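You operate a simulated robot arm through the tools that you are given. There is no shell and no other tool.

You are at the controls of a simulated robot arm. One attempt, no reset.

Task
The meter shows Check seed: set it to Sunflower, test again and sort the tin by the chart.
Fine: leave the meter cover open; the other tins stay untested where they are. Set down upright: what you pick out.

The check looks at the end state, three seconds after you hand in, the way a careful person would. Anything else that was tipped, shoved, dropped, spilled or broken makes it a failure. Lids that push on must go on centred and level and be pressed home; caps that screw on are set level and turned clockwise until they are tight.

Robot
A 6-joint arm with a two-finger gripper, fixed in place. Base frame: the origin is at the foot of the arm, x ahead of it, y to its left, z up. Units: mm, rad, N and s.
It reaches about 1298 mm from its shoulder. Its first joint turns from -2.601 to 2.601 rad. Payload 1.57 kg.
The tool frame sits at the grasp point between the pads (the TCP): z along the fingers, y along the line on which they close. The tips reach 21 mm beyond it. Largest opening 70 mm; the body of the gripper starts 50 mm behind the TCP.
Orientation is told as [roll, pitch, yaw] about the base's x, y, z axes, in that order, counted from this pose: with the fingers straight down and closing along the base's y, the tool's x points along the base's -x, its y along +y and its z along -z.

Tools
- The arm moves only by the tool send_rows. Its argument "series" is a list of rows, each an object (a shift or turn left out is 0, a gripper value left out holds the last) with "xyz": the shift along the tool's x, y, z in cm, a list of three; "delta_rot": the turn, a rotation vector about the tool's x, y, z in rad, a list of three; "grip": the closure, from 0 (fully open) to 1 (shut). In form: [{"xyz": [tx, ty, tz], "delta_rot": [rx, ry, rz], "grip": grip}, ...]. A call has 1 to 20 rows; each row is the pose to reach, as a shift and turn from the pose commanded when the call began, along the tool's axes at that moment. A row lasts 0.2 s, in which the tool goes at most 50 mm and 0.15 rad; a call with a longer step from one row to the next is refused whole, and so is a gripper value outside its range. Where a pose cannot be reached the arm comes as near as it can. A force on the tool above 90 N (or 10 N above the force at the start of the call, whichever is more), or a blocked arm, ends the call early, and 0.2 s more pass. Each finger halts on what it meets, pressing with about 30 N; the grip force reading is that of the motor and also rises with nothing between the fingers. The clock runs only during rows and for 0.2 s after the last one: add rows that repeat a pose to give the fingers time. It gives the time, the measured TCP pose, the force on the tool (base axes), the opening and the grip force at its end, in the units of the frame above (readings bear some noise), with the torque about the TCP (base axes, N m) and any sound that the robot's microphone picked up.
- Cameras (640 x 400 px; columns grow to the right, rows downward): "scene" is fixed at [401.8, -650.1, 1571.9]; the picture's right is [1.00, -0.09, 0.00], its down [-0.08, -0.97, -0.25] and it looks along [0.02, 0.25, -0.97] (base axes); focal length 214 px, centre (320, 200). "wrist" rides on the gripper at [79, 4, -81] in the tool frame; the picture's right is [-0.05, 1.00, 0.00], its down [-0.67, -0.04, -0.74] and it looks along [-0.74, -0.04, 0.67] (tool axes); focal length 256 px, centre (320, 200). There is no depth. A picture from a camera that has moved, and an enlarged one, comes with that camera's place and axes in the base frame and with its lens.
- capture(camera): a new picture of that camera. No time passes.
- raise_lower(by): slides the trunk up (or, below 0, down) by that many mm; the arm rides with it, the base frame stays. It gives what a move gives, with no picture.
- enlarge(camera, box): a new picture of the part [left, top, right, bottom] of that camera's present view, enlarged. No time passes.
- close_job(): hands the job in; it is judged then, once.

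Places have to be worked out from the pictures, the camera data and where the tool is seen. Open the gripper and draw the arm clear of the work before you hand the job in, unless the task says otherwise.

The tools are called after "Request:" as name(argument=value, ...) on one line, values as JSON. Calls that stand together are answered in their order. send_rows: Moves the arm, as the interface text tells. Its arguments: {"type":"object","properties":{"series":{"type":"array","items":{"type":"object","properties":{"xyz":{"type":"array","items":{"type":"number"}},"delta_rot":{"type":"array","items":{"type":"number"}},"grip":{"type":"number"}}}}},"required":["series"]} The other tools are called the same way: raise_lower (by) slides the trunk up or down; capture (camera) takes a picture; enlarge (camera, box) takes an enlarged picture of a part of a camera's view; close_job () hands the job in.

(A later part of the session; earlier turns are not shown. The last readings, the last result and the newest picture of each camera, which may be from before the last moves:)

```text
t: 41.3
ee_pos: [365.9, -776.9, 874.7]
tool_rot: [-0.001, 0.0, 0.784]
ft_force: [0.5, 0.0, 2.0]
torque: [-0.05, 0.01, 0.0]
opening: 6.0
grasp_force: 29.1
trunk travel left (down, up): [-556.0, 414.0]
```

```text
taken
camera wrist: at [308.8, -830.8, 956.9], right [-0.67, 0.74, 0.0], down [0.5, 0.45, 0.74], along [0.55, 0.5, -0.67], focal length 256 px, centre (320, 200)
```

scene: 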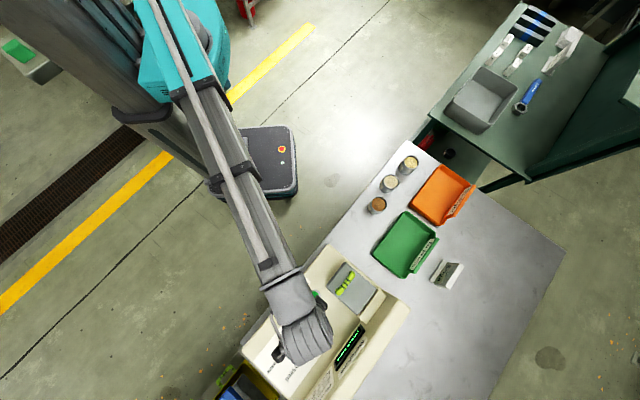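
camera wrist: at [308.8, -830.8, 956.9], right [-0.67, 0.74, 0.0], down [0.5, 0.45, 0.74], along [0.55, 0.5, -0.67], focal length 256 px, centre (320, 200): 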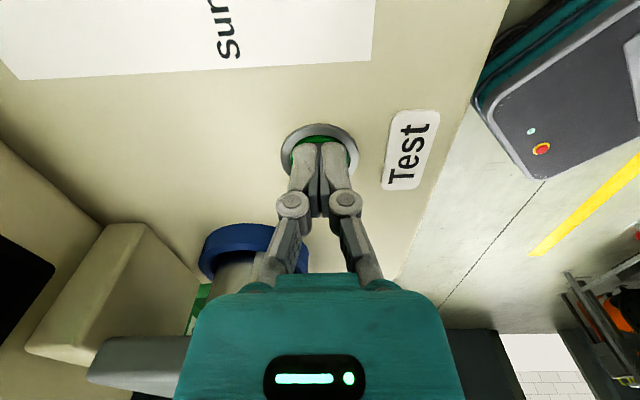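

Force is 2 N now and the visible end of the display text has vanished, so the display may have changed. I press 2 mm more to be sure.

Request:
raise_lower(by=-2)

Request:
enlarge(camera="wrist", box=[240, 80, 400, 200])

Request:
enlarge(camera="scene", box=[290, 290, 410, 400])

```text
t: 41.9
ee_pos: [366.6, -778.3, 873.2]
tool_rot: [-0.001, -0.001, 0.784]
ft_force: [1.6, -1.4, 2.7]
torque: [-0.01, -0.01, 0.01]
opening: 6.0
grasp_force: 28.4
trunk travel left (down, up): [-554.0, 416.0]
heard: click
```

```text
3.33 times, centred on (320, 140) of wrist
camera zoom: at [308.7, -830.7, 955.0], right [-0.67, 0.74, 0.0], down [0.5, 0.45, 0.74], along [0.55, 0.5, -0.67], focal length 853 px, centre (320, 400)
```

zoom: 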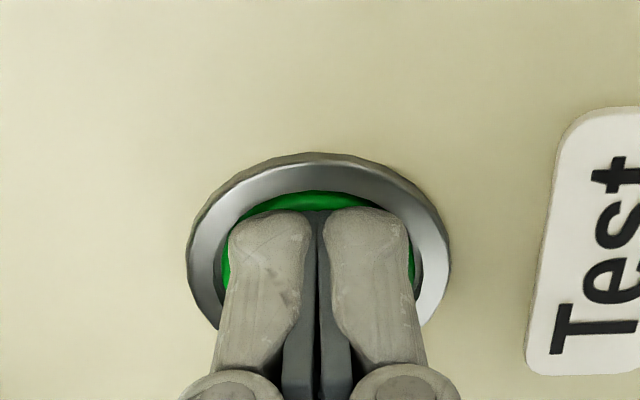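

```text
3.64 times, centred on (350, 345) of scene
camera zoom: at [401.8, -650.1, 1571.9], right [1.0, -0.09, 0.0], down [-0.08, -0.97, -0.25], along [0.02, 0.25, -0.97], focal length 780 px, centre (211, -327)
```

zoom: 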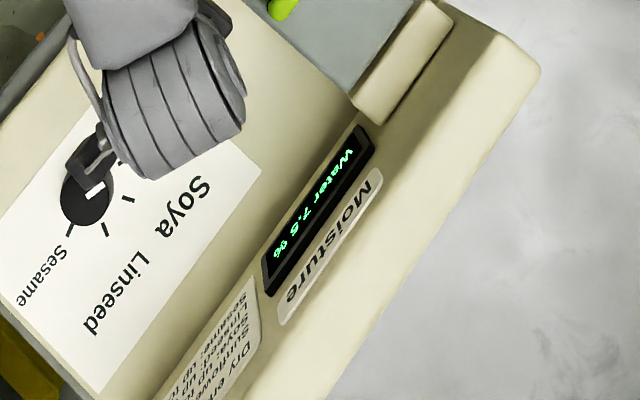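

A click was heard and the display reads something like "Water 7.5 %". I raise off the button and read it carefully.

Request:
raise_lower(by=110)

Request:
enlarge(camera="scene", box=[330, 315, 370, 345])

Request:
capture(camera="wrist")

```text
t: 43.3
ee_pos: [365.8, -778.0, 982.8]
tool_rot: [0.0, 0.002, 0.785]
ft_force: [0.1, -0.5, 0.5]
torque: [0.02, 0.0, -0.01]
opening: 0.3
grasp_force: 28.6
trunk travel left (down, up): [-664.0, 306.0]
```

```text
13.33 times, centred on (350, 330) of scene
camera zoom: at [401.8, -650.1, 1571.9], right [1.0, -0.09, 0.0], down [-0.08, -0.97, -0.25], along [0.02, 0.25, -0.97], focal length 2860 px, centre (-80, -1533)
```

zoom: 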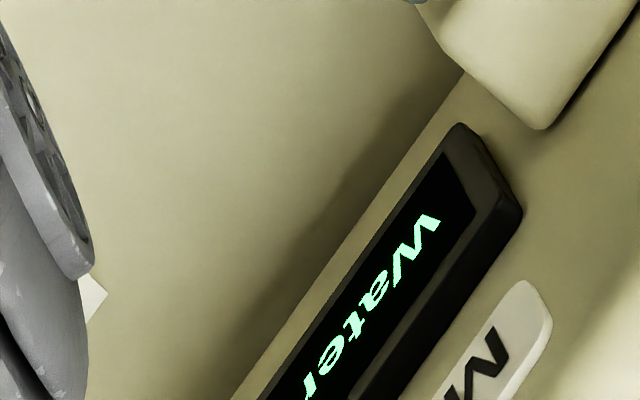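

```text
taken
camera wrist: at [308.8, -830.9, 1064.7], right [-0.67, 0.74, 0.0], down [0.5, 0.45, 0.74], along [0.55, 0.5, -0.67], focal length 256 px, centre (320, 200)
```

wrist: 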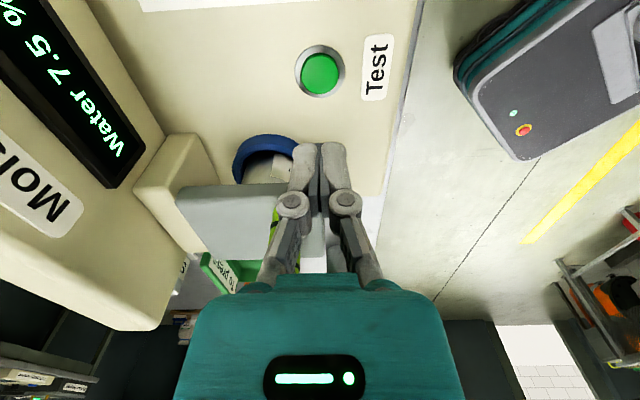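

Request:
enlarge(camera="wrist", box=[0, 0, 150, 190])

Request:
enlarge(camera="wrist", box=[120, 110, 400, 300])

Request:
enlarge(camera="scene", box=[310, 240, 420, 320])

```text
2.11 times, centred on (75, 95) of wrist
camera zoom: at [308.8, -830.9, 1064.7], right [-0.67, 0.74, 0.0], down [0.5, 0.45, 0.74], along [0.55, 0.5, -0.67], focal length 539 px, centre (836, 421)
```

zoom: 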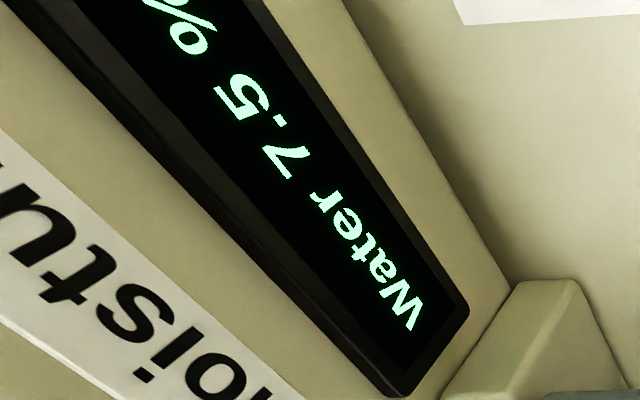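

```text
2.11 times, centred on (260, 205) of wrist
camera zoom: at [308.8, -830.9, 1064.7], right [-0.67, 0.74, 0.0], down [0.5, 0.45, 0.74], along [0.55, 0.5, -0.67], focal length 539 px, centre (446, 190)
```

zoom: 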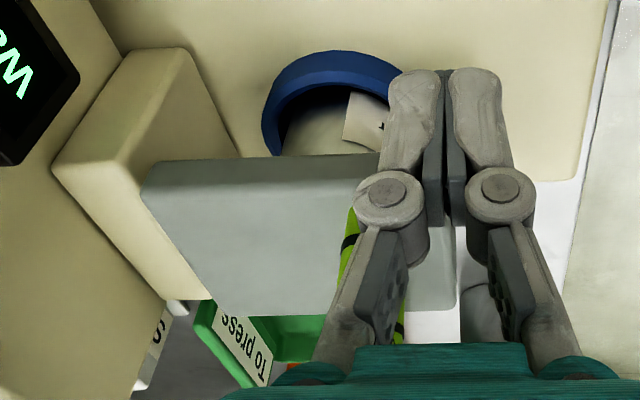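

```text
5.00 times, centred on (365, 280) of scene
camera zoom: at [401.8, -650.1, 1571.9], right [1.0, -0.09, 0.0], down [-0.08, -0.97, -0.25], along [0.02, 0.25, -0.97], focal length 1072 px, centre (95, -200)
```

zoom: 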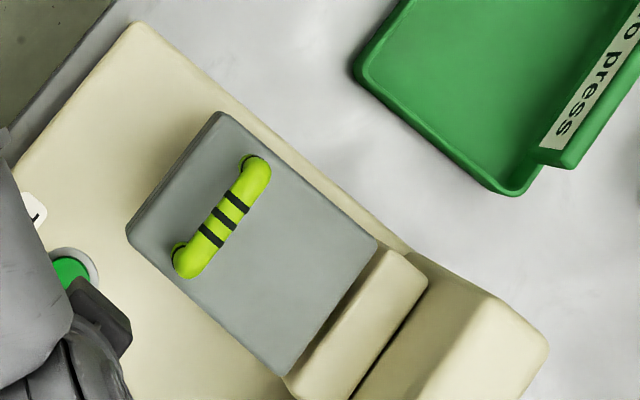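

Display: "Water 7.5 %", which is up to 9 %, so the Sunflower tin goes into the green "To press" tray. Now I raise and move over the cover with the gripper open to study the handle.

Request:
raise_lower(by=90)

Request:
send_rows(series=[{"xyz": [-2.83, -1.84, 0], "grip": 0}, {"xyz": [-5.66, -3.67, 0], "grip": 0}, {"xyz": [-8.49, -5.51, 0], "grip": 0}, {"xyz": [-8.49, -5.51, 0], "grip": 0}, {"xyz": [-8.49, -5.51, 0], "grip": 0}])

Request:
capture(camera="wrist")

```text
t: 44.5
ee_pos: [366.5, -778.1, 1071.8]
tool_rot: [0.001, 0.0, 0.785]
ft_force: [0.1, -0.1, -0.1]
torque: [0.0, -0.02, -0.04]
opening: 0.0
grasp_force: 28.7
trunk travel left (down, up): [-754.0, 216.0]
```

```text
t: 45.7
ee_pos: [464.4, -755.1, 1072.7]
tool_rot: [-0.001, 0.002, 0.786]
ft_force: [0.1, 0.3, 0.5]
torque: [-0.02, -0.04, 0.03]
opening: 69.9
grasp_force: 0.1
trunk travel left (down, up): [-754.0, 216.0]
```

```text
taken
camera wrist: at [406.3, -808.3, 1154.7], right [-0.67, 0.74, 0.0], down [0.5, 0.45, 0.74], along [0.55, 0.5, -0.67], focal length 256 px, centre (320, 200)
```

wrist: 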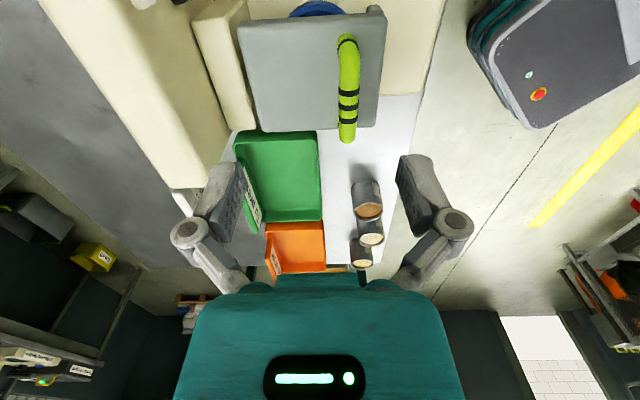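

Request:
enlarge(camera="wrist", box=[180, 0, 440, 170])

```text
2.35 times, centred on (310, 85) of wrist
camera zoom: at [406.3, -808.3, 1154.7], right [-0.67, 0.74, 0.0], down [0.5, 0.45, 0.74], along [0.55, 0.5, -0.67], focal length 602 px, centre (344, 471)
```

zoom: 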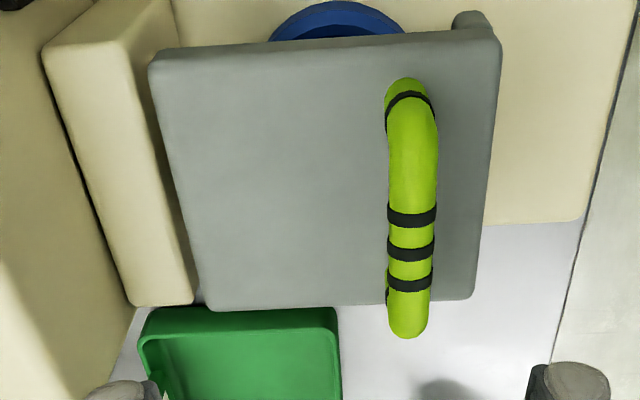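

The cover is a slab (about 93×115 mm, top at z≈921) hinged at the far side, with a bar handle running along the panel's left-right direction, bar top at about z 960 centred near (462.5, -729). My yaw of 0.785 closes the fingers across the bar; I move over it.

Request:
send_rows(series=[{"xyz": [-0.85, 0.98, 0]}, {"xyz": [-1.7, 1.97, 0]}, {"xyz": [-1.7, 1.97, 0]}])

Request:
raise_lower(by=-40)

Request:
capture(camera="wrist")

```text
t: 46.5
ee_pos: [463.8, -729.2, 1073.0]
tool_rot: [0.0, 0.0, 0.787]
ft_force: [0.9, 0.6, -0.1]
torque: [0.0, 0.0, -0.02]
opening: 69.9
grasp_force: 0.0
trunk travel left (down, up): [-754.0, 216.0]
```

```text
t: 47.4
ee_pos: [464.1, -729.5, 1032.3]
tool_rot: [0.0, 0.001, 0.785]
ft_force: [-0.4, 0.4, 0.1]
torque: [0.02, -0.02, -0.01]
opening: 70.4
grasp_force: 0.1
trunk travel left (down, up): [-714.0, 256.0]
```

```text
taken
camera wrist: at [406.0, -782.6, 1114.8], right [-0.67, 0.74, 0.0], down [0.5, 0.45, 0.74], along [0.55, 0.5, -0.67], focal length 256 px, centre (320, 200)
```

wrist: 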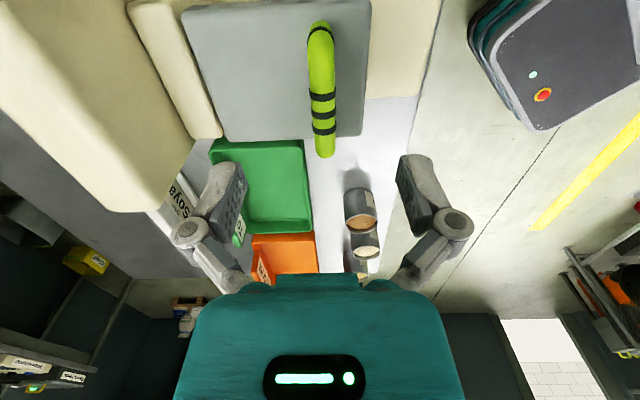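

The bar is centred under the tool with about 1.5 mm offset in the closing direction. I correct that and lower by 60 mm so that the tips straddle the bar.

Request:
send_rows(series=[{"xyz": [0, 0.14, 0]}, {"xyz": [0, 0.14, 0]}])

Request:
raise_lower(by=-60)

Request:
capture(camera="wrist")

```text
t: 48.0
ee_pos: [463.1, -729.4, 1031.6]
tool_rot: [0.001, -0.001, 0.785]
ft_force: [-0.3, -0.4, 1.5]
torque: [-0.01, 0.0, 0.0]
opening: 70.0
grasp_force: 0.0
trunk travel left (down, up): [-714.0, 256.0]
```

```text
t: 49.0
ee_pos: [462.8, -728.0, 972.7]
tool_rot: [0.001, 0.001, 0.787]
ft_force: [0.7, 0.2, 0.5]
torque: [-0.01, -0.01, 0.01]
opening: 70.0
grasp_force: 0.0
trunk travel left (down, up): [-654.0, 316.0]
```

```text
taken
camera wrist: at [405.1, -781.5, 1054.8], right [-0.67, 0.74, 0.0], down [0.5, 0.45, 0.74], along [0.55, 0.5, -0.67], focal length 256 px, centre (320, 200)
```

wrist: 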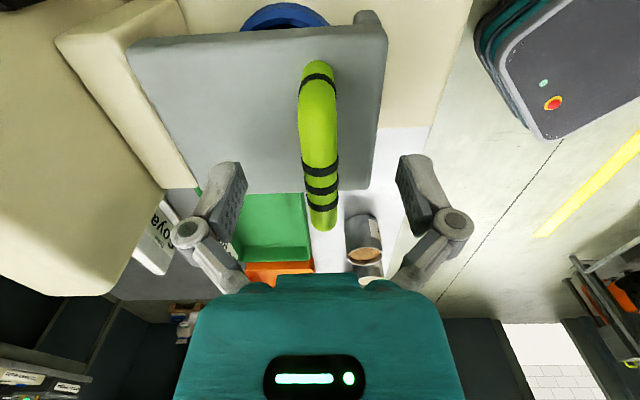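

The bar sits midway between the fingers. I lower 17 mm so the pads reach the bar, then close.

Request:
raise_lower(by=-17)

Request:
capture(camera="wrist")

```text
t: 49.6
ee_pos: [462.3, -729.7, 955.7]
tool_rot: [-0.001, 0.002, 0.786]
ft_force: [-0.1, 0.1, 0.0]
torque: [0.01, -0.01, 0.0]
opening: 70.0
grasp_force: 0.1
trunk travel left (down, up): [-637.0, 333.0]
```

```text
taken
camera wrist: at [405.1, -781.6, 1037.7], right [-0.67, 0.74, 0.0], down [0.5, 0.45, 0.74], along [0.55, 0.5, -0.67], focal length 256 px, centre (320, 200)
```

wrist: 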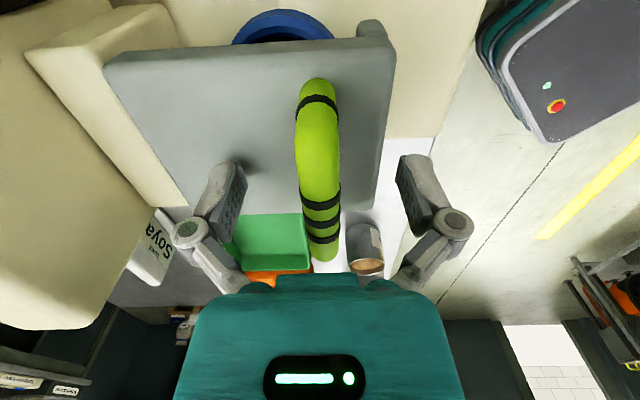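

Everything is straddled with no contact. I close on the bar.

Request:
send_rows(series=[{"grip": 1}, {"grip": 1}, {"grip": 1}, {"grip": 1}, {"grip": 1}, {"grip": 1}])

Request:
capture(camera="wrist")

```text
t: 51.0
ee_pos: [462.3, -727.6, 958.9]
tool_rot: [-0.009, 0.003, 0.786]
ft_force: [16.6, -19.3, 67.4]
torque: [-0.18, -0.69, 0.03]
opening: 11.9
grasp_force: 32.4
trunk travel left (down, up): [-637.0, 333.0]
```

```text
taken
camera wrist: at [404.2, -779.5, 1041.2], right [-0.67, 0.74, -0.01], down [0.49, 0.45, 0.74], along [0.56, 0.49, -0.67], focal length 256 px, centre (320, 200)
```

wrist: 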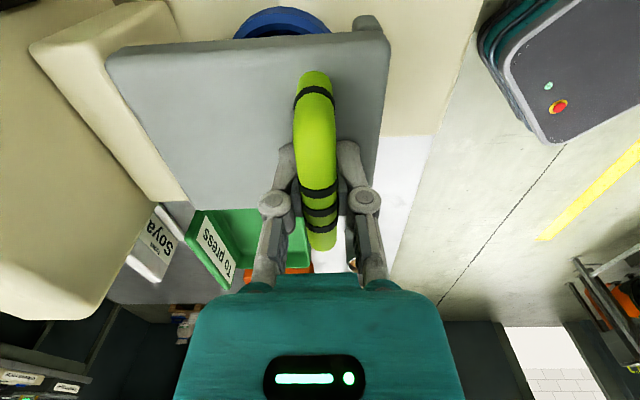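

Closing produced 67 N upward and lifted the tool 3 mm: something is pressing up. I zoom to see what the tips touch.

Request:
enlarge(camera="wrist", box=[240, 60, 400, 260])

Request:
enlarge(camera="scene", box=[310, 240, 420, 320])

```text
2.00 times, centred on (320, 160) of wrist
camera zoom: at [404.2, -779.5, 1041.2], right [-0.67, 0.74, -0.01], down [0.49, 0.45, 0.74], along [0.56, 0.49, -0.67], focal length 512 px, centre (320, 280)
```

zoom: 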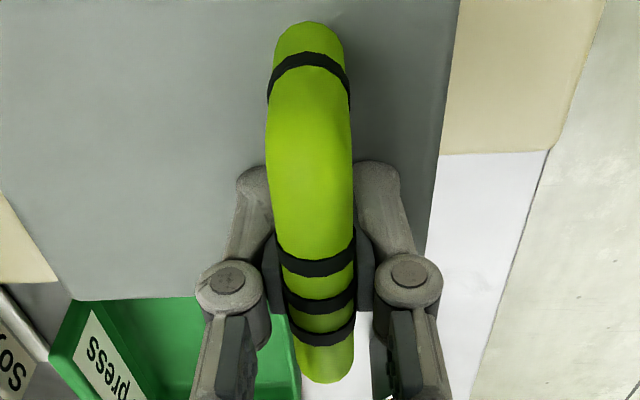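

```text
5.00 times, centred on (365, 280) of scene
camera zoom: at [401.8, -650.1, 1571.9], right [1.0, -0.09, 0.0], down [-0.08, -0.97, -0.25], along [0.02, 0.25, -0.97], focal length 1072 px, centre (95, -200)
```

zoom: 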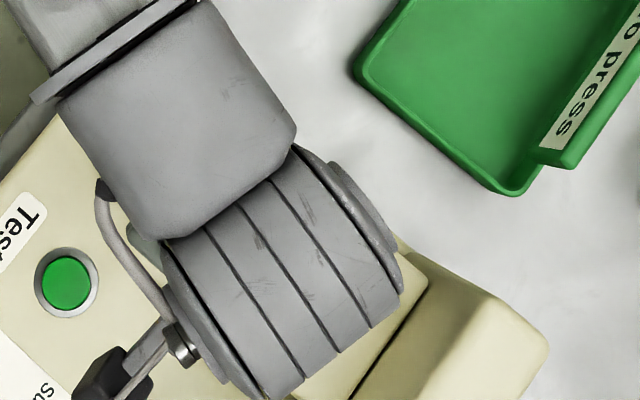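

The tips most likely dug onto the slab as they closed. I reopen, raise 7 mm, and grip again.

Request:
send_rows(series=[{"grip": 0.5}, {"grip": 0.5}, {"grip": 0.5}])

Request:
raise_lower(by=7)

Request:
send_rows(series=[{"grip": 1}, {"grip": 1}, {"grip": 1}, {"grip": 1}, {"grip": 1}])

Request:
enlarge(camera="wrist", box=[240, 60, 400, 260])

```text
t: 51.8
ee_pos: [462.2, -727.0, 957.4]
tool_rot: [0.0, 0.0, 0.786]
ft_force: [-2.0, 5.3, 19.2]
torque: [0.29, 0.25, -0.05]
opening: 40.2
grasp_force: 9.7
trunk travel left (down, up): [-637.0, 333.0]
```

```text
t: 52.4
ee_pos: [463.6, -728.5, 962.1]
tool_rot: [0.0, 0.001, 0.786]
ft_force: [0.7, -1.1, -0.5]
torque: [0.03, 0.0, 0.01]
opening: 34.7
grasp_force: 0.0
trunk travel left (down, up): [-644.0, 326.0]
```

```text
t: 53.5
ee_pos: [463.0, -728.7, 963.3]
tool_rot: [0.0, 0.0, 0.786]
ft_force: [-1.4, -0.2, 0.0]
torque: [-0.04, 0.01, 0.06]
opening: 13.7
grasp_force: 32.1
trunk travel left (down, up): [-644.0, 326.0]
```

```text
2.00 times, centred on (320, 160) of wrist
camera zoom: at [405.1, -781.6, 1044.8], right [-0.67, 0.74, 0.0], down [0.5, 0.45, 0.74], along [0.55, 0.5, -0.67], focal length 512 px, centre (320, 280)
```

zoom: 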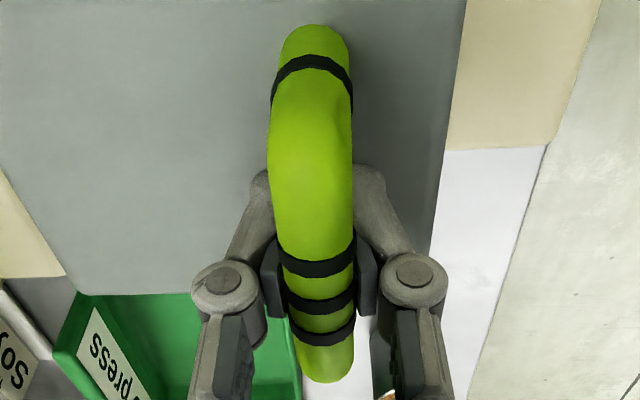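

Now the bar is held cleanly (13.7 mm, no net force). I raise 5 mm to begin lifting the cover and read the forces.

Request:
raise_lower(by=5)

Request:
capture(camera="wrist")

```text
t: 54.1
ee_pos: [464.1, -730.0, 966.8]
tool_rot: [0.001, -0.001, 0.786]
ft_force: [5.7, -7.1, -6.4]
torque: [0.11, 0.11, -0.01]
opening: 14.4
grasp_force: 32.2
trunk travel left (down, up): [-649.0, 321.0]
```

```text
taken
camera wrist: at [406.5, -783.1, 1048.6], right [-0.67, 0.74, 0.0], down [0.5, 0.45, 0.74], along [0.55, 0.5, -0.67], focal length 256 px, centre (320, 200)
```

wrist: 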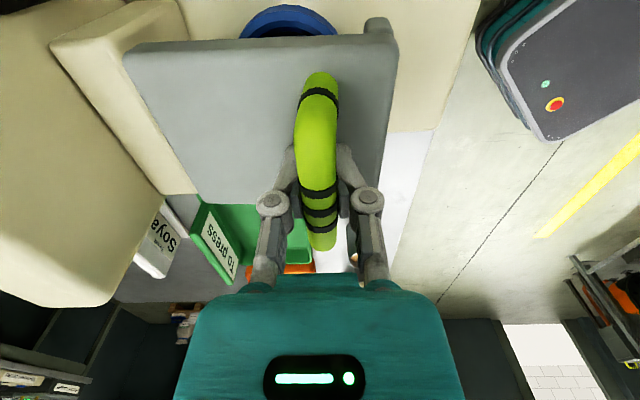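

The cover lifts (about 6 N of weight, 9 N pulling toward the hinge as expected of the arc). I follow the arc: shift 5 mm toward the hinge and raise 6 mm.

Request:
send_rows(series=[{"xyz": [0, -0.25, 0], "grip": 1}, {"xyz": [0, -0.5, 0], "grip": 1}])

Request:
raise_lower(by=6)

```text
t: 54.7
ee_pos: [466.5, -732.0, 968.2]
tool_rot: [0.002, 0.0, 0.785]
ft_force: [-4.2, 3.9, 2.7]
torque: [0.0, -0.1, 0.06]
opening: 15.2
grasp_force: 32.0
trunk travel left (down, up): [-649.0, 321.0]
```

```text
t: 55.2
ee_pos: [467.6, -733.4, 973.5]
tool_rot: [0.0, 0.001, 0.786]
ft_force: [1.6, -3.5, -5.0]
torque: [0.1, 0.03, 0.01]
opening: 14.9
grasp_force: 31.8
trunk travel left (down, up): [-655.0, 315.0]
```

That follows well with small forces. I continue: 5 mm toward the hinge, then 7 mm up, and repeat.

Request:
send_rows(series=[{"xyz": [0, -0.25, 0], "grip": 1}, {"xyz": [0, -0.45, 0], "grip": 1}])

Request:
raise_lower(by=7)

Request:
send_rows(series=[{"xyz": [0, -0.3, 0], "grip": 1}, {"xyz": [0, -0.6, 0], "grip": 1}])

Request:
raise_lower(by=7)

Request:
capture(camera="wrist")

```text
t: 55.8
ee_pos: [469.3, -734.6, 974.7]
tool_rot: [0.003, 0.0, 0.786]
ft_force: [-3.8, 7.5, 5.2]
torque: [-0.13, -0.02, 0.03]
opening: 15.0
grasp_force: 32.0
trunk travel left (down, up): [-655.0, 315.0]
```

```text
t: 56.4
ee_pos: [472.1, -736.8, 979.4]
tool_rot: [0.0, 0.0, 0.784]
ft_force: [6.8, -2.1, -6.9]
torque: [0.12, 0.03, -0.01]
opening: 14.9
grasp_force: 31.4
trunk travel left (down, up): [-662.0, 308.0]
```

```text
t: 57.0
ee_pos: [474.1, -739.0, 982.7]
tool_rot: [0.001, 0.0, 0.786]
ft_force: [-1.9, 6.8, 4.7]
torque: [0.04, -0.12, -0.01]
opening: 15.0
grasp_force: 31.5
trunk travel left (down, up): [-662.0, 308.0]
```

```text
t: 57.6
ee_pos: [477.0, -742.6, 985.1]
tool_rot: [-0.001, 0.001, 0.784]
ft_force: [9.0, -5.1, -12.0]
torque: [0.09, 0.19, -0.01]
opening: 14.3
grasp_force: 31.6
trunk travel left (down, up): [-669.0, 301.0]
```

```text
taken
camera wrist: at [418.6, -795.2, 1068.0], right [-0.67, 0.74, 0.0], down [0.5, 0.45, 0.74], along [0.55, 0.5, -0.67], focal length 256 px, centre (320, 200)
```

wrist: 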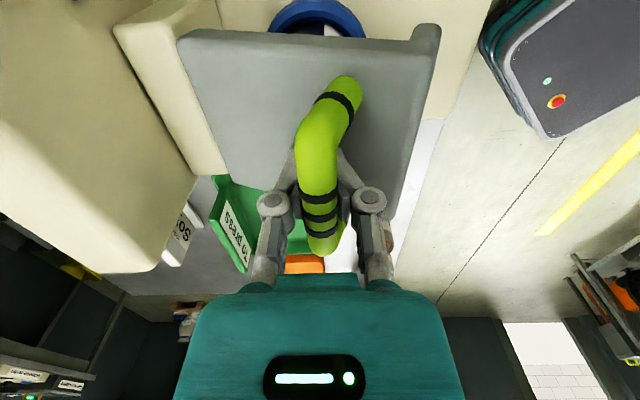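

The cover is at roughly 25° and following. I keep following the arc with a growing horizontal share.

Request:
send_rows(series=[{"xyz": [0, -0.3, 0], "grip": 1}, {"xyz": [0, -0.6, 0], "grip": 1}, {"xyz": [0, -0.8, 0], "grip": 1}])

Request:
raise_lower(by=6)

Request:
send_rows(series=[{"xyz": [0, -0.3, 0], "grip": 1}, {"xyz": [0, -0.6, 0], "grip": 1}, {"xyz": [0, -0.8, 0], "grip": 1}])

Request:
capture(camera="wrist")

```text
t: 58.4
ee_pos: [479.0, -745.0, 988.3]
tool_rot: [0.001, 0.001, 0.785]
ft_force: [-2.3, 4.3, 3.5]
torque: [0.1, -0.12, 0.01]
opening: 14.6
grasp_force: 32.4
trunk travel left (down, up): [-669.0, 301.0]
```

```text
t: 58.9
ee_pos: [481.8, -747.9, 991.0]
tool_rot: [0.001, 0.0, 0.786]
ft_force: [7.2, -5.5, -14.1]
torque: [0.03, 0.28, -0.02]
opening: 14.1
grasp_force: 32.5
trunk travel left (down, up): [-675.0, 295.0]
```

```text
t: 59.7
ee_pos: [484.4, -750.5, 994.0]
tool_rot: [0.003, 0.0, 0.783]
ft_force: [-2.5, 2.5, 2.2]
torque: [-0.1, 0.06, 0.02]
opening: 14.2
grasp_force: 31.5
trunk travel left (down, up): [-675.0, 295.0]
```

```text
taken
camera wrist: at [426.5, -803.1, 1076.3], right [-0.67, 0.74, 0.0], down [0.5, 0.45, 0.74], along [0.55, 0.5, -0.67], focal length 256 px, centre (320, 200)
```

wrist: 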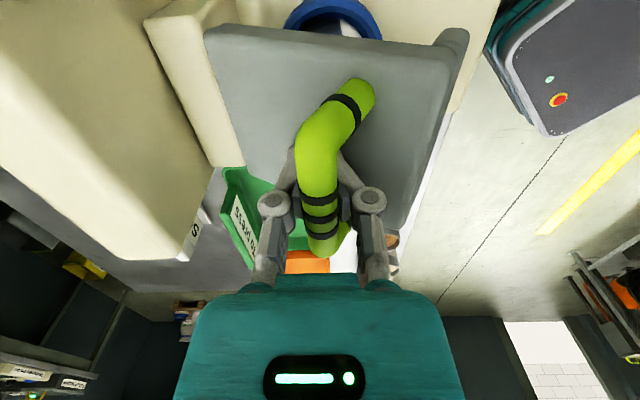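

Forces stay small; the cover is roughly at 35–40°. I continue along the arc.

Request:
raise_lower(by=5)

Request:
send_rows(series=[{"xyz": [0, -0.3, 0], "grip": 1}, {"xyz": [0, -0.6, 0], "grip": 1}, {"xyz": [0, -0.85, 0], "grip": 1}])

Request:
raise_lower(by=5)

Request:
send_rows(series=[{"xyz": [0, -0.3, 0], "grip": 1}, {"xyz": [0, -0.6, 0], "grip": 1}, {"xyz": [0, -0.9, 0], "grip": 1}])

Request:
capture(camera="wrist")

```text
t: 60.2
ee_pos: [486.6, -753.5, 996.8]
tool_rot: [0.002, -0.001, 0.786]
ft_force: [4.4, -6.9, -16.2]
torque: [0.07, 0.25, -0.01]
opening: 14.1
grasp_force: 32.0
trunk travel left (down, up): [-680.0, 290.0]
```

```text
t: 61.0
ee_pos: [490.5, -756.1, 998.9]
tool_rot: [0.002, 0.0, 0.784]
ft_force: [2.2, 2.4, -0.5]
torque: [0.13, -0.11, 0.01]
opening: 14.0
grasp_force: 31.7
trunk travel left (down, up): [-680.0, 290.0]
```

```text
t: 61.6
ee_pos: [492.9, -758.8, 1001.4]
tool_rot: [0.003, 0.003, 0.785]
ft_force: [10.5, -3.8, -22.3]
torque: [0.21, 0.07, 0.0]
opening: 13.7
grasp_force: 32.3
trunk travel left (down, up): [-685.0, 285.0]
```

```text
t: 62.4
ee_pos: [496.6, -763.2, 1003.0]
tool_rot: [0.001, 0.002, 0.787]
ft_force: [6.0, 2.1, -7.4]
torque: [0.11, 0.04, 0.03]
opening: 14.1
grasp_force: 31.7
trunk travel left (down, up): [-685.0, 285.0]
```

```text
taken
camera wrist: at [439.2, -815.8, 1085.2], right [-0.67, 0.74, 0.0], down [0.5, 0.44, 0.74], along [0.55, 0.5, -0.67], focal length 256 px, centre (320, 200)
```

wrist: 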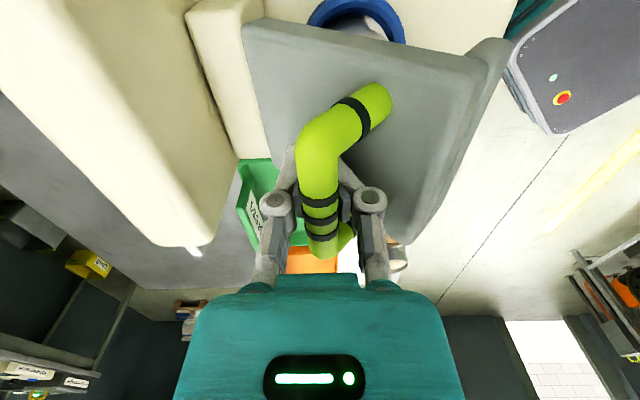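

The cover is now near 45–50°; the arc is turning level, so I move mostly horizontally and watch the vertical force.

Request:
send_rows(series=[{"xyz": [0, -0.3, 0], "grip": 1}, {"xyz": [0, -0.6, 0], "grip": 1}, {"xyz": [0, -0.8, 0], "grip": 1}])

Request:
raise_lower(by=3)

Request:
send_rows(series=[{"xyz": [0, -0.3, 0], "grip": 1}, {"xyz": [0, -0.6, 0], "grip": 1}, {"xyz": [0, -0.8, 0], "grip": 1}])

Request:
capture(camera="wrist")

```text
t: 63.2
ee_pos: [503.2, -771.0, 1000.8]
tool_rot: [-0.001, 0.0, 0.784]
ft_force: [5.2, -3.9, -14.6]
torque: [0.04, 0.04, 0.0]
opening: 6.0
grasp_force: 31.7
trunk travel left (down, up): [-685.0, 285.0]
```

```text
t: 63.7
ee_pos: [504.4, -771.9, 1002.6]
tool_rot: [0.005, 0.0, 0.786]
ft_force: [8.3, -6.9, -38.5]
torque: [0.09, 0.14, 0.0]
opening: 6.2
grasp_force: 30.7
trunk travel left (down, up): [-688.0, 282.0]
```

```text
t: 64.5
ee_pos: [510.1, -776.2, 1003.8]
tool_rot: [0.003, 0.0, 0.785]
ft_force: [5.2, -4.1, -32.6]
torque: [0.12, 0.16, 0.0]
opening: 5.8
grasp_force: 29.1
trunk travel left (down, up): [-688.0, 282.0]
```

```text
taken
camera wrist: at [451.7, -829.9, 1085.6], right [-0.67, 0.74, 0.0], down [0.5, 0.44, 0.74], along [0.55, 0.5, -0.67], focal length 256 px, centre (320, 200)
```

wrist: 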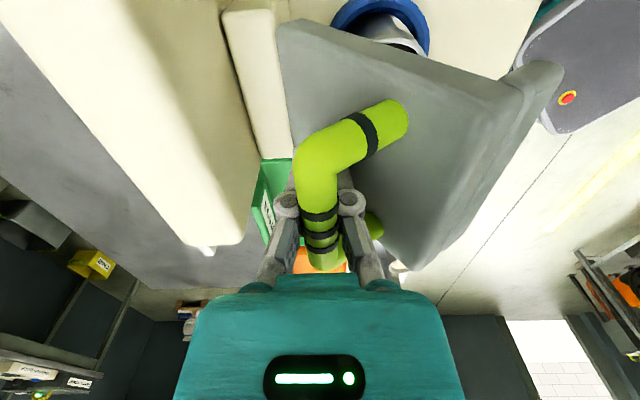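

The bar has slipped up between the fingers so the closed pads now hook beneath it (opening 6 mm), cover at about 60°. I ease 3 mm down and continue toward the hinge.

Request:
raise_lower(by=-3)

Request:
send_rows(series=[{"xyz": [0, -0.3, 0], "grip": 1}, {"xyz": [0, -0.6, 0], "grip": 1}, {"xyz": [0, -0.9, 0], "grip": 1}])

Request:
capture(camera="wrist")

```text
t: 65.0
ee_pos: [508.3, -775.4, 1002.0]
tool_rot: [-0.001, 0.0, 0.785]
ft_force: [0.3, -2.3, -9.9]
torque: [0.03, 0.03, -0.01]
opening: 6.0
grasp_force: 29.9
trunk travel left (down, up): [-685.0, 285.0]
```

```text
t: 65.8
ee_pos: [513.3, -780.8, 1004.3]
tool_rot: [0.001, 0.0, 0.783]
ft_force: [0.6, 0.0, 1.1]
torque: [0.03, 0.0, 0.01]
opening: 5.9
grasp_force: 29.8
trunk travel left (down, up): [-685.0, 285.0]
```

```text
taken
camera wrist: at [455.9, -834.1, 1085.8], right [-0.67, 0.74, 0.0], down [0.5, 0.45, 0.74], along [0.55, 0.5, -0.67], focal length 256 px, centre (320, 200)
```

wrist: 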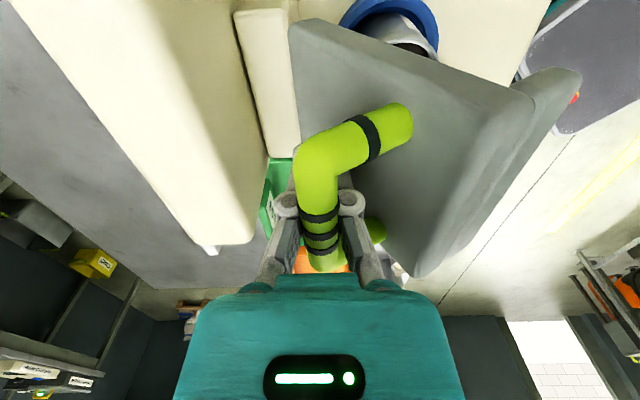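

Forces are near zero. To leave room for the slab's free edge near vertical, I loosen to a 25 mm cage around the bar; the near-side finger still holds the cover. Then I look.

Request:
send_rows(series=[{"xyz": [0, -0.2, 0], "grip": 0.64}, {"xyz": [0, -0.4, 0], "grip": 0.64}, {"xyz": [0, -0.5, 0], "grip": 0.64}])

Request:
capture(camera="wrist")

```text
t: 66.6
ee_pos: [517.8, -784.0, 1004.2]
tool_rot: [-0.001, -0.001, 0.784]
ft_force: [-0.2, -0.2, 2.2]
torque: [0.01, 0.02, 0.0]
opening: 25.9
grasp_force: 0.5
trunk travel left (down, up): [-685.0, 285.0]
```

```text
taken
camera wrist: at [459.2, -837.2, 1086.0], right [-0.67, 0.74, 0.0], down [0.5, 0.45, 0.74], along [0.55, 0.5, -0.67], focal length 256 px, centre (320, 200)
```

wrist: 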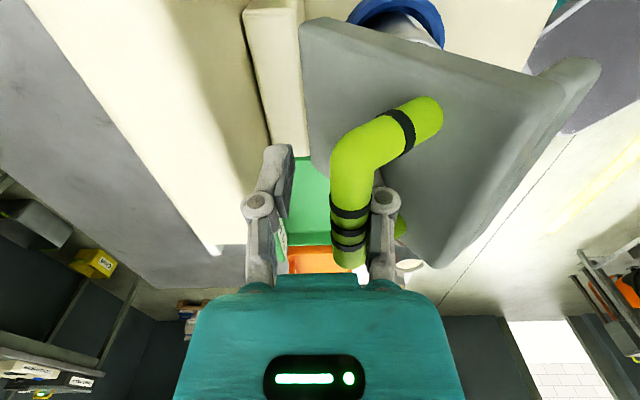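

The bar rests against the near finger only, so the cover is held. I raise the tool 20 mm so the bar sits nearer the fingertips.

Request:
raise_lower(by=20)

Request:
capture(camera="wrist")

```text
t: 67.3
ee_pos: [516.7, -785.4, 1023.8]
tool_rot: [0.001, -0.001, 0.785]
ft_force: [-0.1, -0.1, -0.2]
torque: [-0.02, -0.04, -0.02]
opening: 25.0
grasp_force: 0.1
trunk travel left (down, up): [-705.0, 265.0]
```

```text
taken
camera wrist: at [459.2, -837.4, 1106.1], right [-0.67, 0.74, 0.0], down [0.5, 0.45, 0.74], along [0.55, 0.5, -0.67], focal length 256 px, centre (320, 200)
```

wrist: 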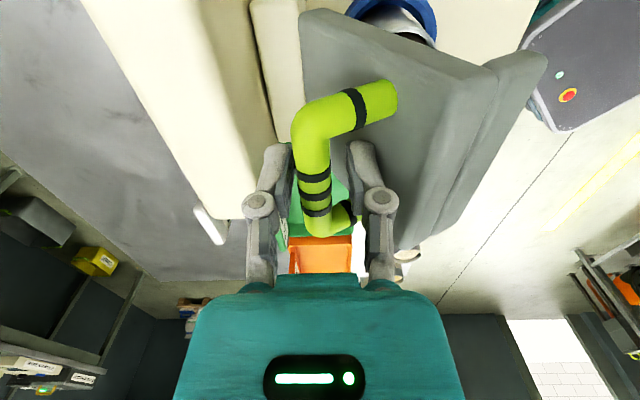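

Force reads zero and the bar has moved a little toward the hinge side by itself, so the cover seems to hold. I keep pushing it open horizontally.

Request:
send_rows(series=[{"xyz": [0, -0.4, 0], "grip": 0.64}, {"xyz": [0, -0.8, 0], "grip": 0.64}, {"xyz": [0, -1.2, 0], "grip": 0.64}, {"xyz": [0, -1.6, 0], "grip": 0.64}, {"xyz": [0, -2.0, 0], "grip": 0.64}])

Request:
capture(camera="wrist")

Request:
capture(camera="scene")

```text
t: 68.5
ee_pos: [532.6, -796.8, 1021.6]
tool_rot: [0.001, -0.001, 0.786]
ft_force: [0.5, -1.0, 0.5]
torque: [-0.02, 0.05, 0.0]
opening: 25.1
grasp_force: 0.0
trunk travel left (down, up): [-705.0, 265.0]
```

```text
taken
camera wrist: at [473.7, -851.2, 1105.6], right [-0.67, 0.74, 0.0], down [0.5, 0.45, 0.74], along [0.55, 0.5, -0.67], focal length 256 px, centre (320, 200)
```

wrist: 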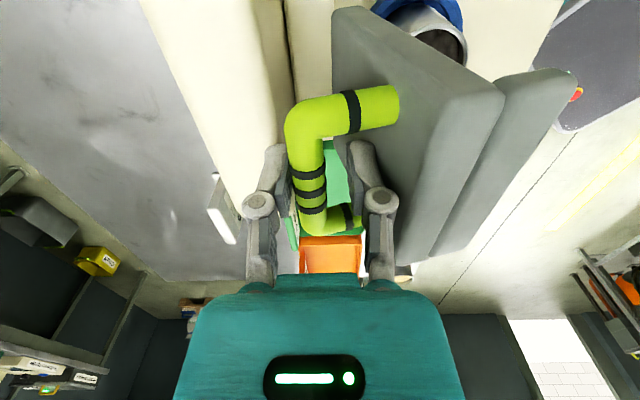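

```text
taken
```

scene: 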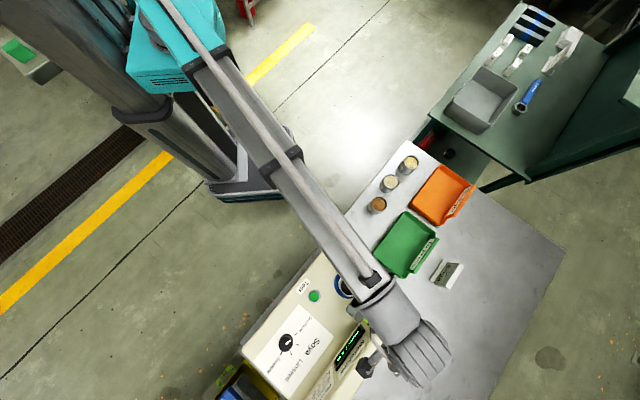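

The cover is near 75–80° and following by itself. I continue another 25 mm.

Request:
send_rows(series=[{"xyz": [0, -0.5, 0], "grip": 0.64}, {"xyz": [0, -1.0, 0], "grip": 0.64}, {"xyz": [0, -1.5, 0], "grip": 0.64}, {"xyz": [0, -2.0, 0], "grip": 0.64}, {"xyz": [0, -2.5, 0], "grip": 0.64}])

Request:
capture(camera="wrist")

```text
t: 69.7
ee_pos: [550.0, -815.6, 1023.6]
tool_rot: [0.001, 0.0, 0.785]
ft_force: [0.1, -0.4, -0.2]
torque: [-0.02, -0.03, 0.03]
opening: 24.9
grasp_force: 0.1
trunk travel left (down, up): [-705.0, 265.0]
```

```text
taken
camera wrist: at [492.6, -868.9, 1105.6], right [-0.67, 0.74, 0.0], down [0.5, 0.45, 0.74], along [0.55, 0.5, -0.67], focal length 256 px, centre (320, 200)
```

wrist: 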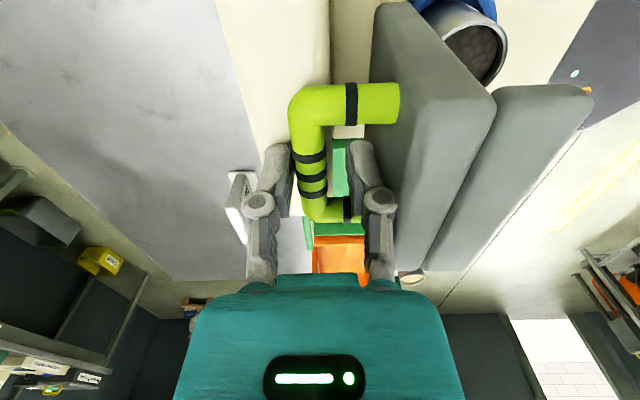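

The cover is about vertical now and the tin with dark seeds is visible. I continue another 25 mm to find the cover's open rest.

Request:
send_rows(series=[{"xyz": [0, -0.5, 0], "grip": 0.64}, {"xyz": [0, -1.0, 0], "grip": 0.64}, {"xyz": [0, -1.5, 0], "grip": 0.64}, {"xyz": [0, -2.0, 0], "grip": 0.64}, {"xyz": [0, -2.5, 0], "grip": 0.64}])

Request:
capture(camera="wrist")

```text
t: 70.9
ee_pos: [564.1, -832.2, 1025.0]
tool_rot: [0.004, 0.0, 0.783]
ft_force: [-14.5, 19.5, -9.8]
torque: [0.08, 0.01, -0.05]
opening: 38.2
grasp_force: 10.0
trunk travel left (down, up): [-705.0, 265.0]
```

```text
taken
camera wrist: at [507.0, -885.5, 1106.7], right [-0.67, 0.74, 0.0], down [0.5, 0.44, 0.75], along [0.55, 0.5, -0.67], focal length 256 px, centre (320, 200)
```

wrist: 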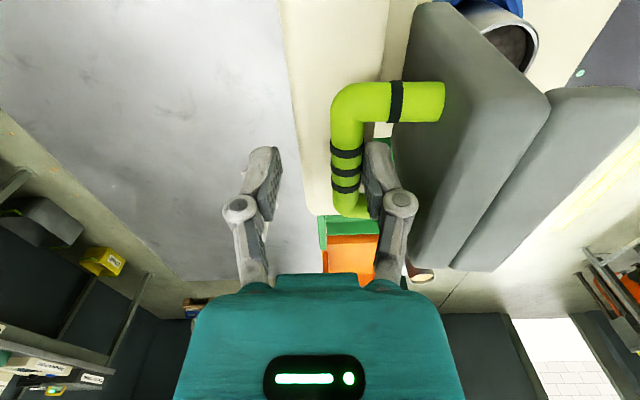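

The cover has hit its open stop (24 N resistance, finger pushed). I back off 12 mm and check that the cover stays.

Request:
send_rows(series=[{"xyz": [0, 0.5, 0], "grip": 0.6}, {"xyz": [0, 1.0, 0], "grip": 0.6}, {"xyz": [0, 1.2, 0], "grip": 0.6}, {"xyz": [0, 1.2, 0], "grip": 0.6}])

Request:
capture(camera="wrist")

```text
t: 71.9
ee_pos: [557.5, -826.6, 1024.1]
tool_rot: [0.0, -0.001, 0.786]
ft_force: [-0.6, 1.3, -0.5]
torque: [-0.07, 0.04, -0.01]
opening: 27.9
grasp_force: 0.0
trunk travel left (down, up): [-705.0, 265.0]
```

```text
taken
camera wrist: at [500.8, -879.7, 1105.7], right [-0.67, 0.74, 0.0], down [0.5, 0.45, 0.74], along [0.55, 0.5, -0.67], focal length 256 px, centre (320, 200)
```

wrist: 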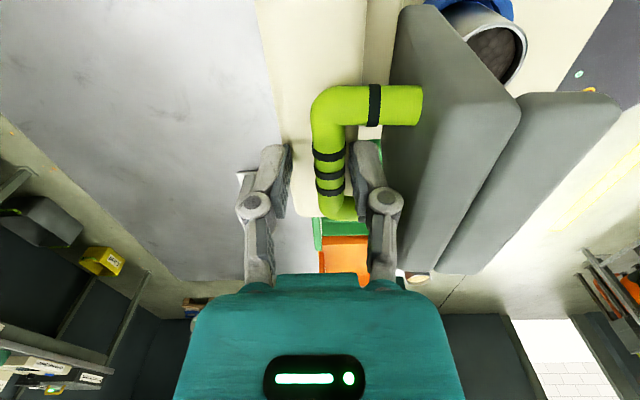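

The cover stays open with the bar free between the fingers. I raise straight up 110 mm to clear it.

Request:
raise_lower(by=110)

Request:
capture(camera="wrist")

```text
t: 73.3
ee_pos: [557.8, -826.9, 1133.9]
tool_rot: [0.001, -0.001, 0.786]
ft_force: [0.1, 0.9, 0.0]
torque: [0.0, -0.02, -0.03]
opening: 27.8
grasp_force: 0.0
trunk travel left (down, up): [-815.0, 155.0]
```

```text
taken
camera wrist: at [500.6, -879.6, 1215.6], right [-0.67, 0.74, 0.0], down [0.5, 0.45, 0.74], along [0.55, 0.5, -0.67], focal length 256 px, centre (320, 200)
```

wrist: 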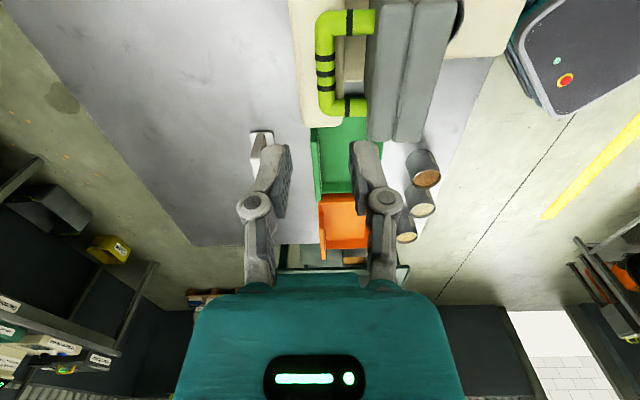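

The cover stands open by itself. Now I move 120 mm back toward the robot side to look at the tin in the blue ring.

Request:
send_rows(series=[{"xyz": [0.1, 4.0, 0], "grip": 0}, {"xyz": [0.2, 8.0, 0], "grip": 0}, {"xyz": [0.4, 12.0, 0], "grip": 0}, {"xyz": [0.4, 12.0, 0], "grip": 0}])

Request:
capture(camera="wrist")

Request:
capture(camera="scene")

```text
t: 74.3
ee_pos: [471.4, -746.0, 1134.4]
tool_rot: [0.0, 0.002, 0.785]
ft_force: [0.2, 0.1, -0.5]
torque: [-0.02, 0.0, 0.0]
opening: 70.3
grasp_force: 0.0
trunk travel left (down, up): [-815.0, 155.0]
```

```text
taken
camera wrist: at [414.0, -798.8, 1215.7], right [-0.67, 0.74, 0.0], down [0.5, 0.45, 0.74], along [0.55, 0.5, -0.67], focal length 256 px, centre (320, 200)
```

wrist: 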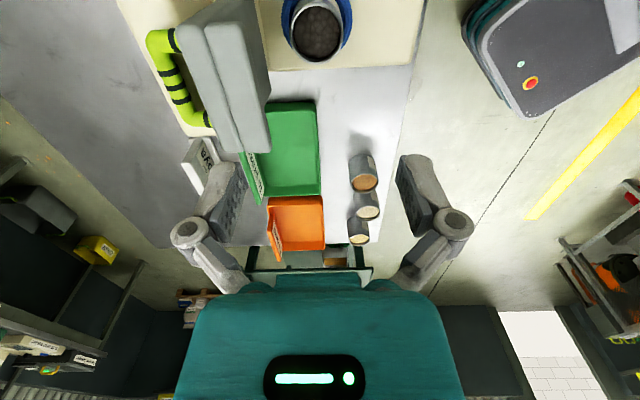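

```text
taken
```

scene: 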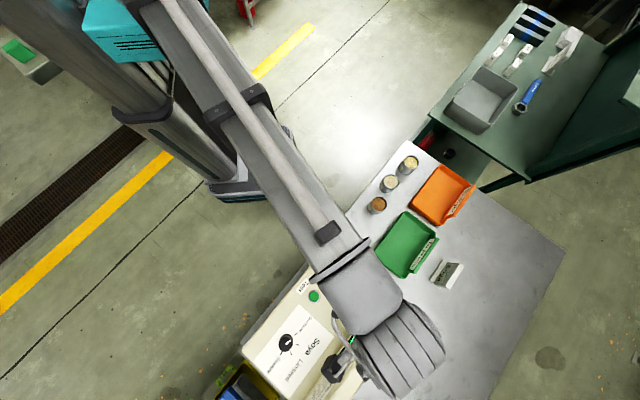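

Request:
enlarge(camera="wrist", box=[220, 0, 420, 120])

```text
3.20 times, centred on (320, 60) of wrist
camera zoom: at [414.0, -798.8, 1215.7], right [-0.67, 0.74, 0.0], down [0.5, 0.45, 0.74], along [0.55, 0.5, -0.67], focal length 819 px, centre (320, 648)
```

zoom: 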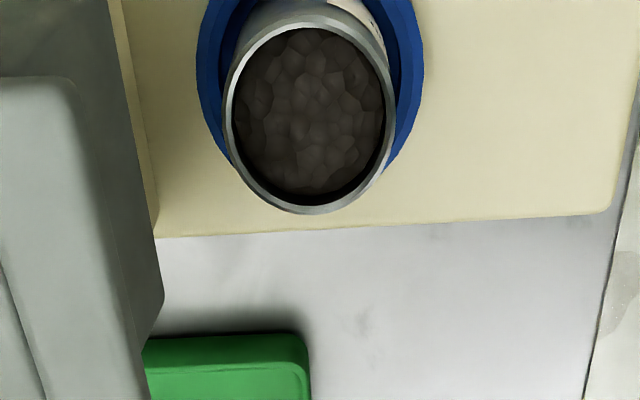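

The tin's rim (about 54 mm across) lies almost under the tool, about 4 mm off. Since the standing cover is on the far side, I yaw to -0.785 so the fingers close left-right instead, and correct the offset.

Request:
send_rows(series=[{"xyz": [0.08, -0.38, 0], "delta_rot": [0, 0, 0.131], "grip": 0}, {"xyz": [0.08, -0.38, 0], "delta_rot": [0, 0, 0.262]}, {"xyz": [0.08, -0.38, 0], "delta_rot": [0, 0, 0.393]}, {"xyz": [0.08, -0.38, 0], "delta_rot": [0, 0, 0.524]}, {"xyz": [0.08, -0.38, 0], "delta_rot": [0, 0, 0.655]}, {"xyz": [0.08, -0.38, 0], "delta_rot": [0, 0, 0.786]}, {"xyz": [0.08, -0.38, 0], "delta_rot": [0, 0, 0.917]}, {"xyz": [0.08, -0.38, 0], "delta_rot": [0, 0, 1.048]}, {"xyz": [0.08, -0.38, 0], "delta_rot": [0, 0, 1.179]}, {"xyz": [0.08, -0.38, 0], "delta_rot": [0, 0, 1.31]}, {"xyz": [0.08, -0.38, 0], "delta_rot": [0, 0, 1.441]}, {"xyz": [0.08, -0.38, 0], "delta_rot": [0, 0, 1.571]}, {"xyz": [0.08, -0.38, 0], "delta_rot": [0, 0, 1.571]}])

Request:
capture(camera="wrist")

Request:
enlarge(camera="wrist", box=[220, 0, 420, 120])

```text
t: 77.1
ee_pos: [472.1, -747.8, 1132.4]
tool_rot: [0.0, 0.0, -0.788]
ft_force: [0.1, 0.2, -0.1]
torque: [0.01, 0.06, 0.03]
opening: 69.8
grasp_force: 0.2
trunk travel left (down, up): [-815.0, 155.0]
```

```text
taken
camera wrist: at [420.8, -688.3, 1215.7], right [0.75, 0.67, 0.0], down [0.44, -0.5, 0.74], along [0.5, -0.56, -0.67], focal length 256 px, centre (320, 200)
```

wrist: 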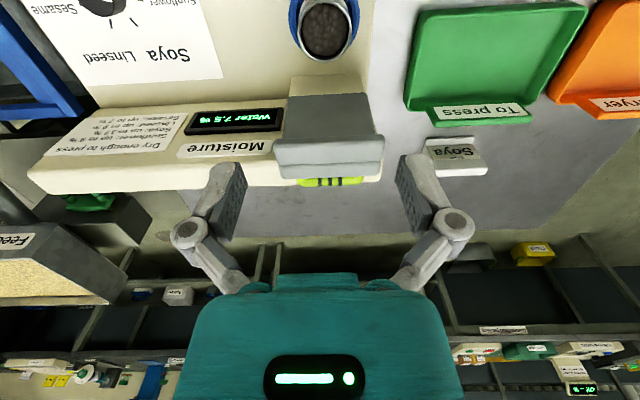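

```text
3.20 times, centred on (320, 60) of wrist
camera zoom: at [420.8, -688.3, 1215.7], right [0.75, 0.67, 0.0], down [0.44, -0.5, 0.74], along [0.5, -0.56, -0.67], focal length 819 px, centre (320, 648)
```

zoom: 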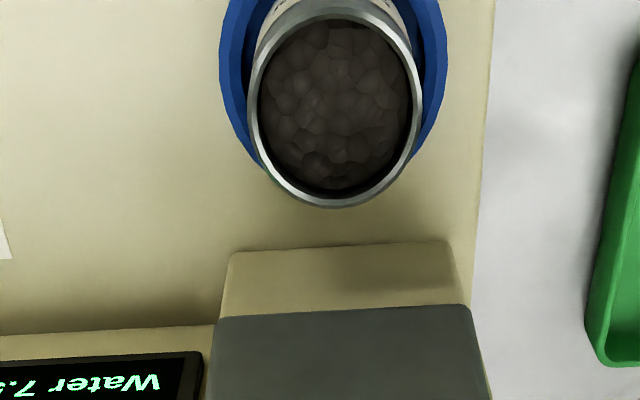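

The second view gives a correction of about (-1.2, +3.5) mm in tool axes and rim height about z 904. Before descending I check the wrist's bulk against the standing cover in the scene view.

Request:
enlarge(camera="scene", box=[280, 210, 480, 400])

Request:
enlarge(camera="wrist", box=[200, 0, 440, 200])

```text
2.11 times, centred on (380, 305) of scene
camera zoom: at [401.8, -650.1, 1571.9], right [1.0, -0.09, 0.0], down [-0.08, -0.97, -0.25], along [0.02, 0.25, -0.97], focal length 452 px, centre (194, -21)
```

zoom: 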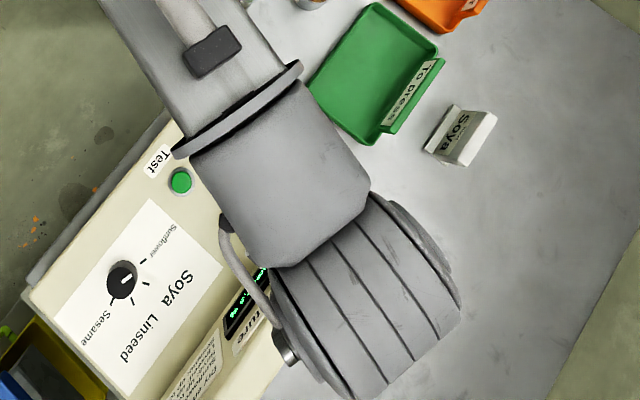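

```text
2.00 times, centred on (320, 100) of wrist
camera zoom: at [420.8, -688.3, 1215.7], right [0.75, 0.67, 0.0], down [0.44, -0.5, 0.74], along [0.5, -0.56, -0.67], focal length 512 px, centre (320, 400)
```

zoom: 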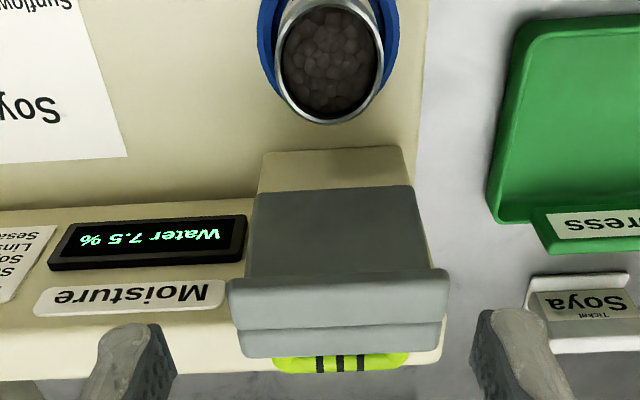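

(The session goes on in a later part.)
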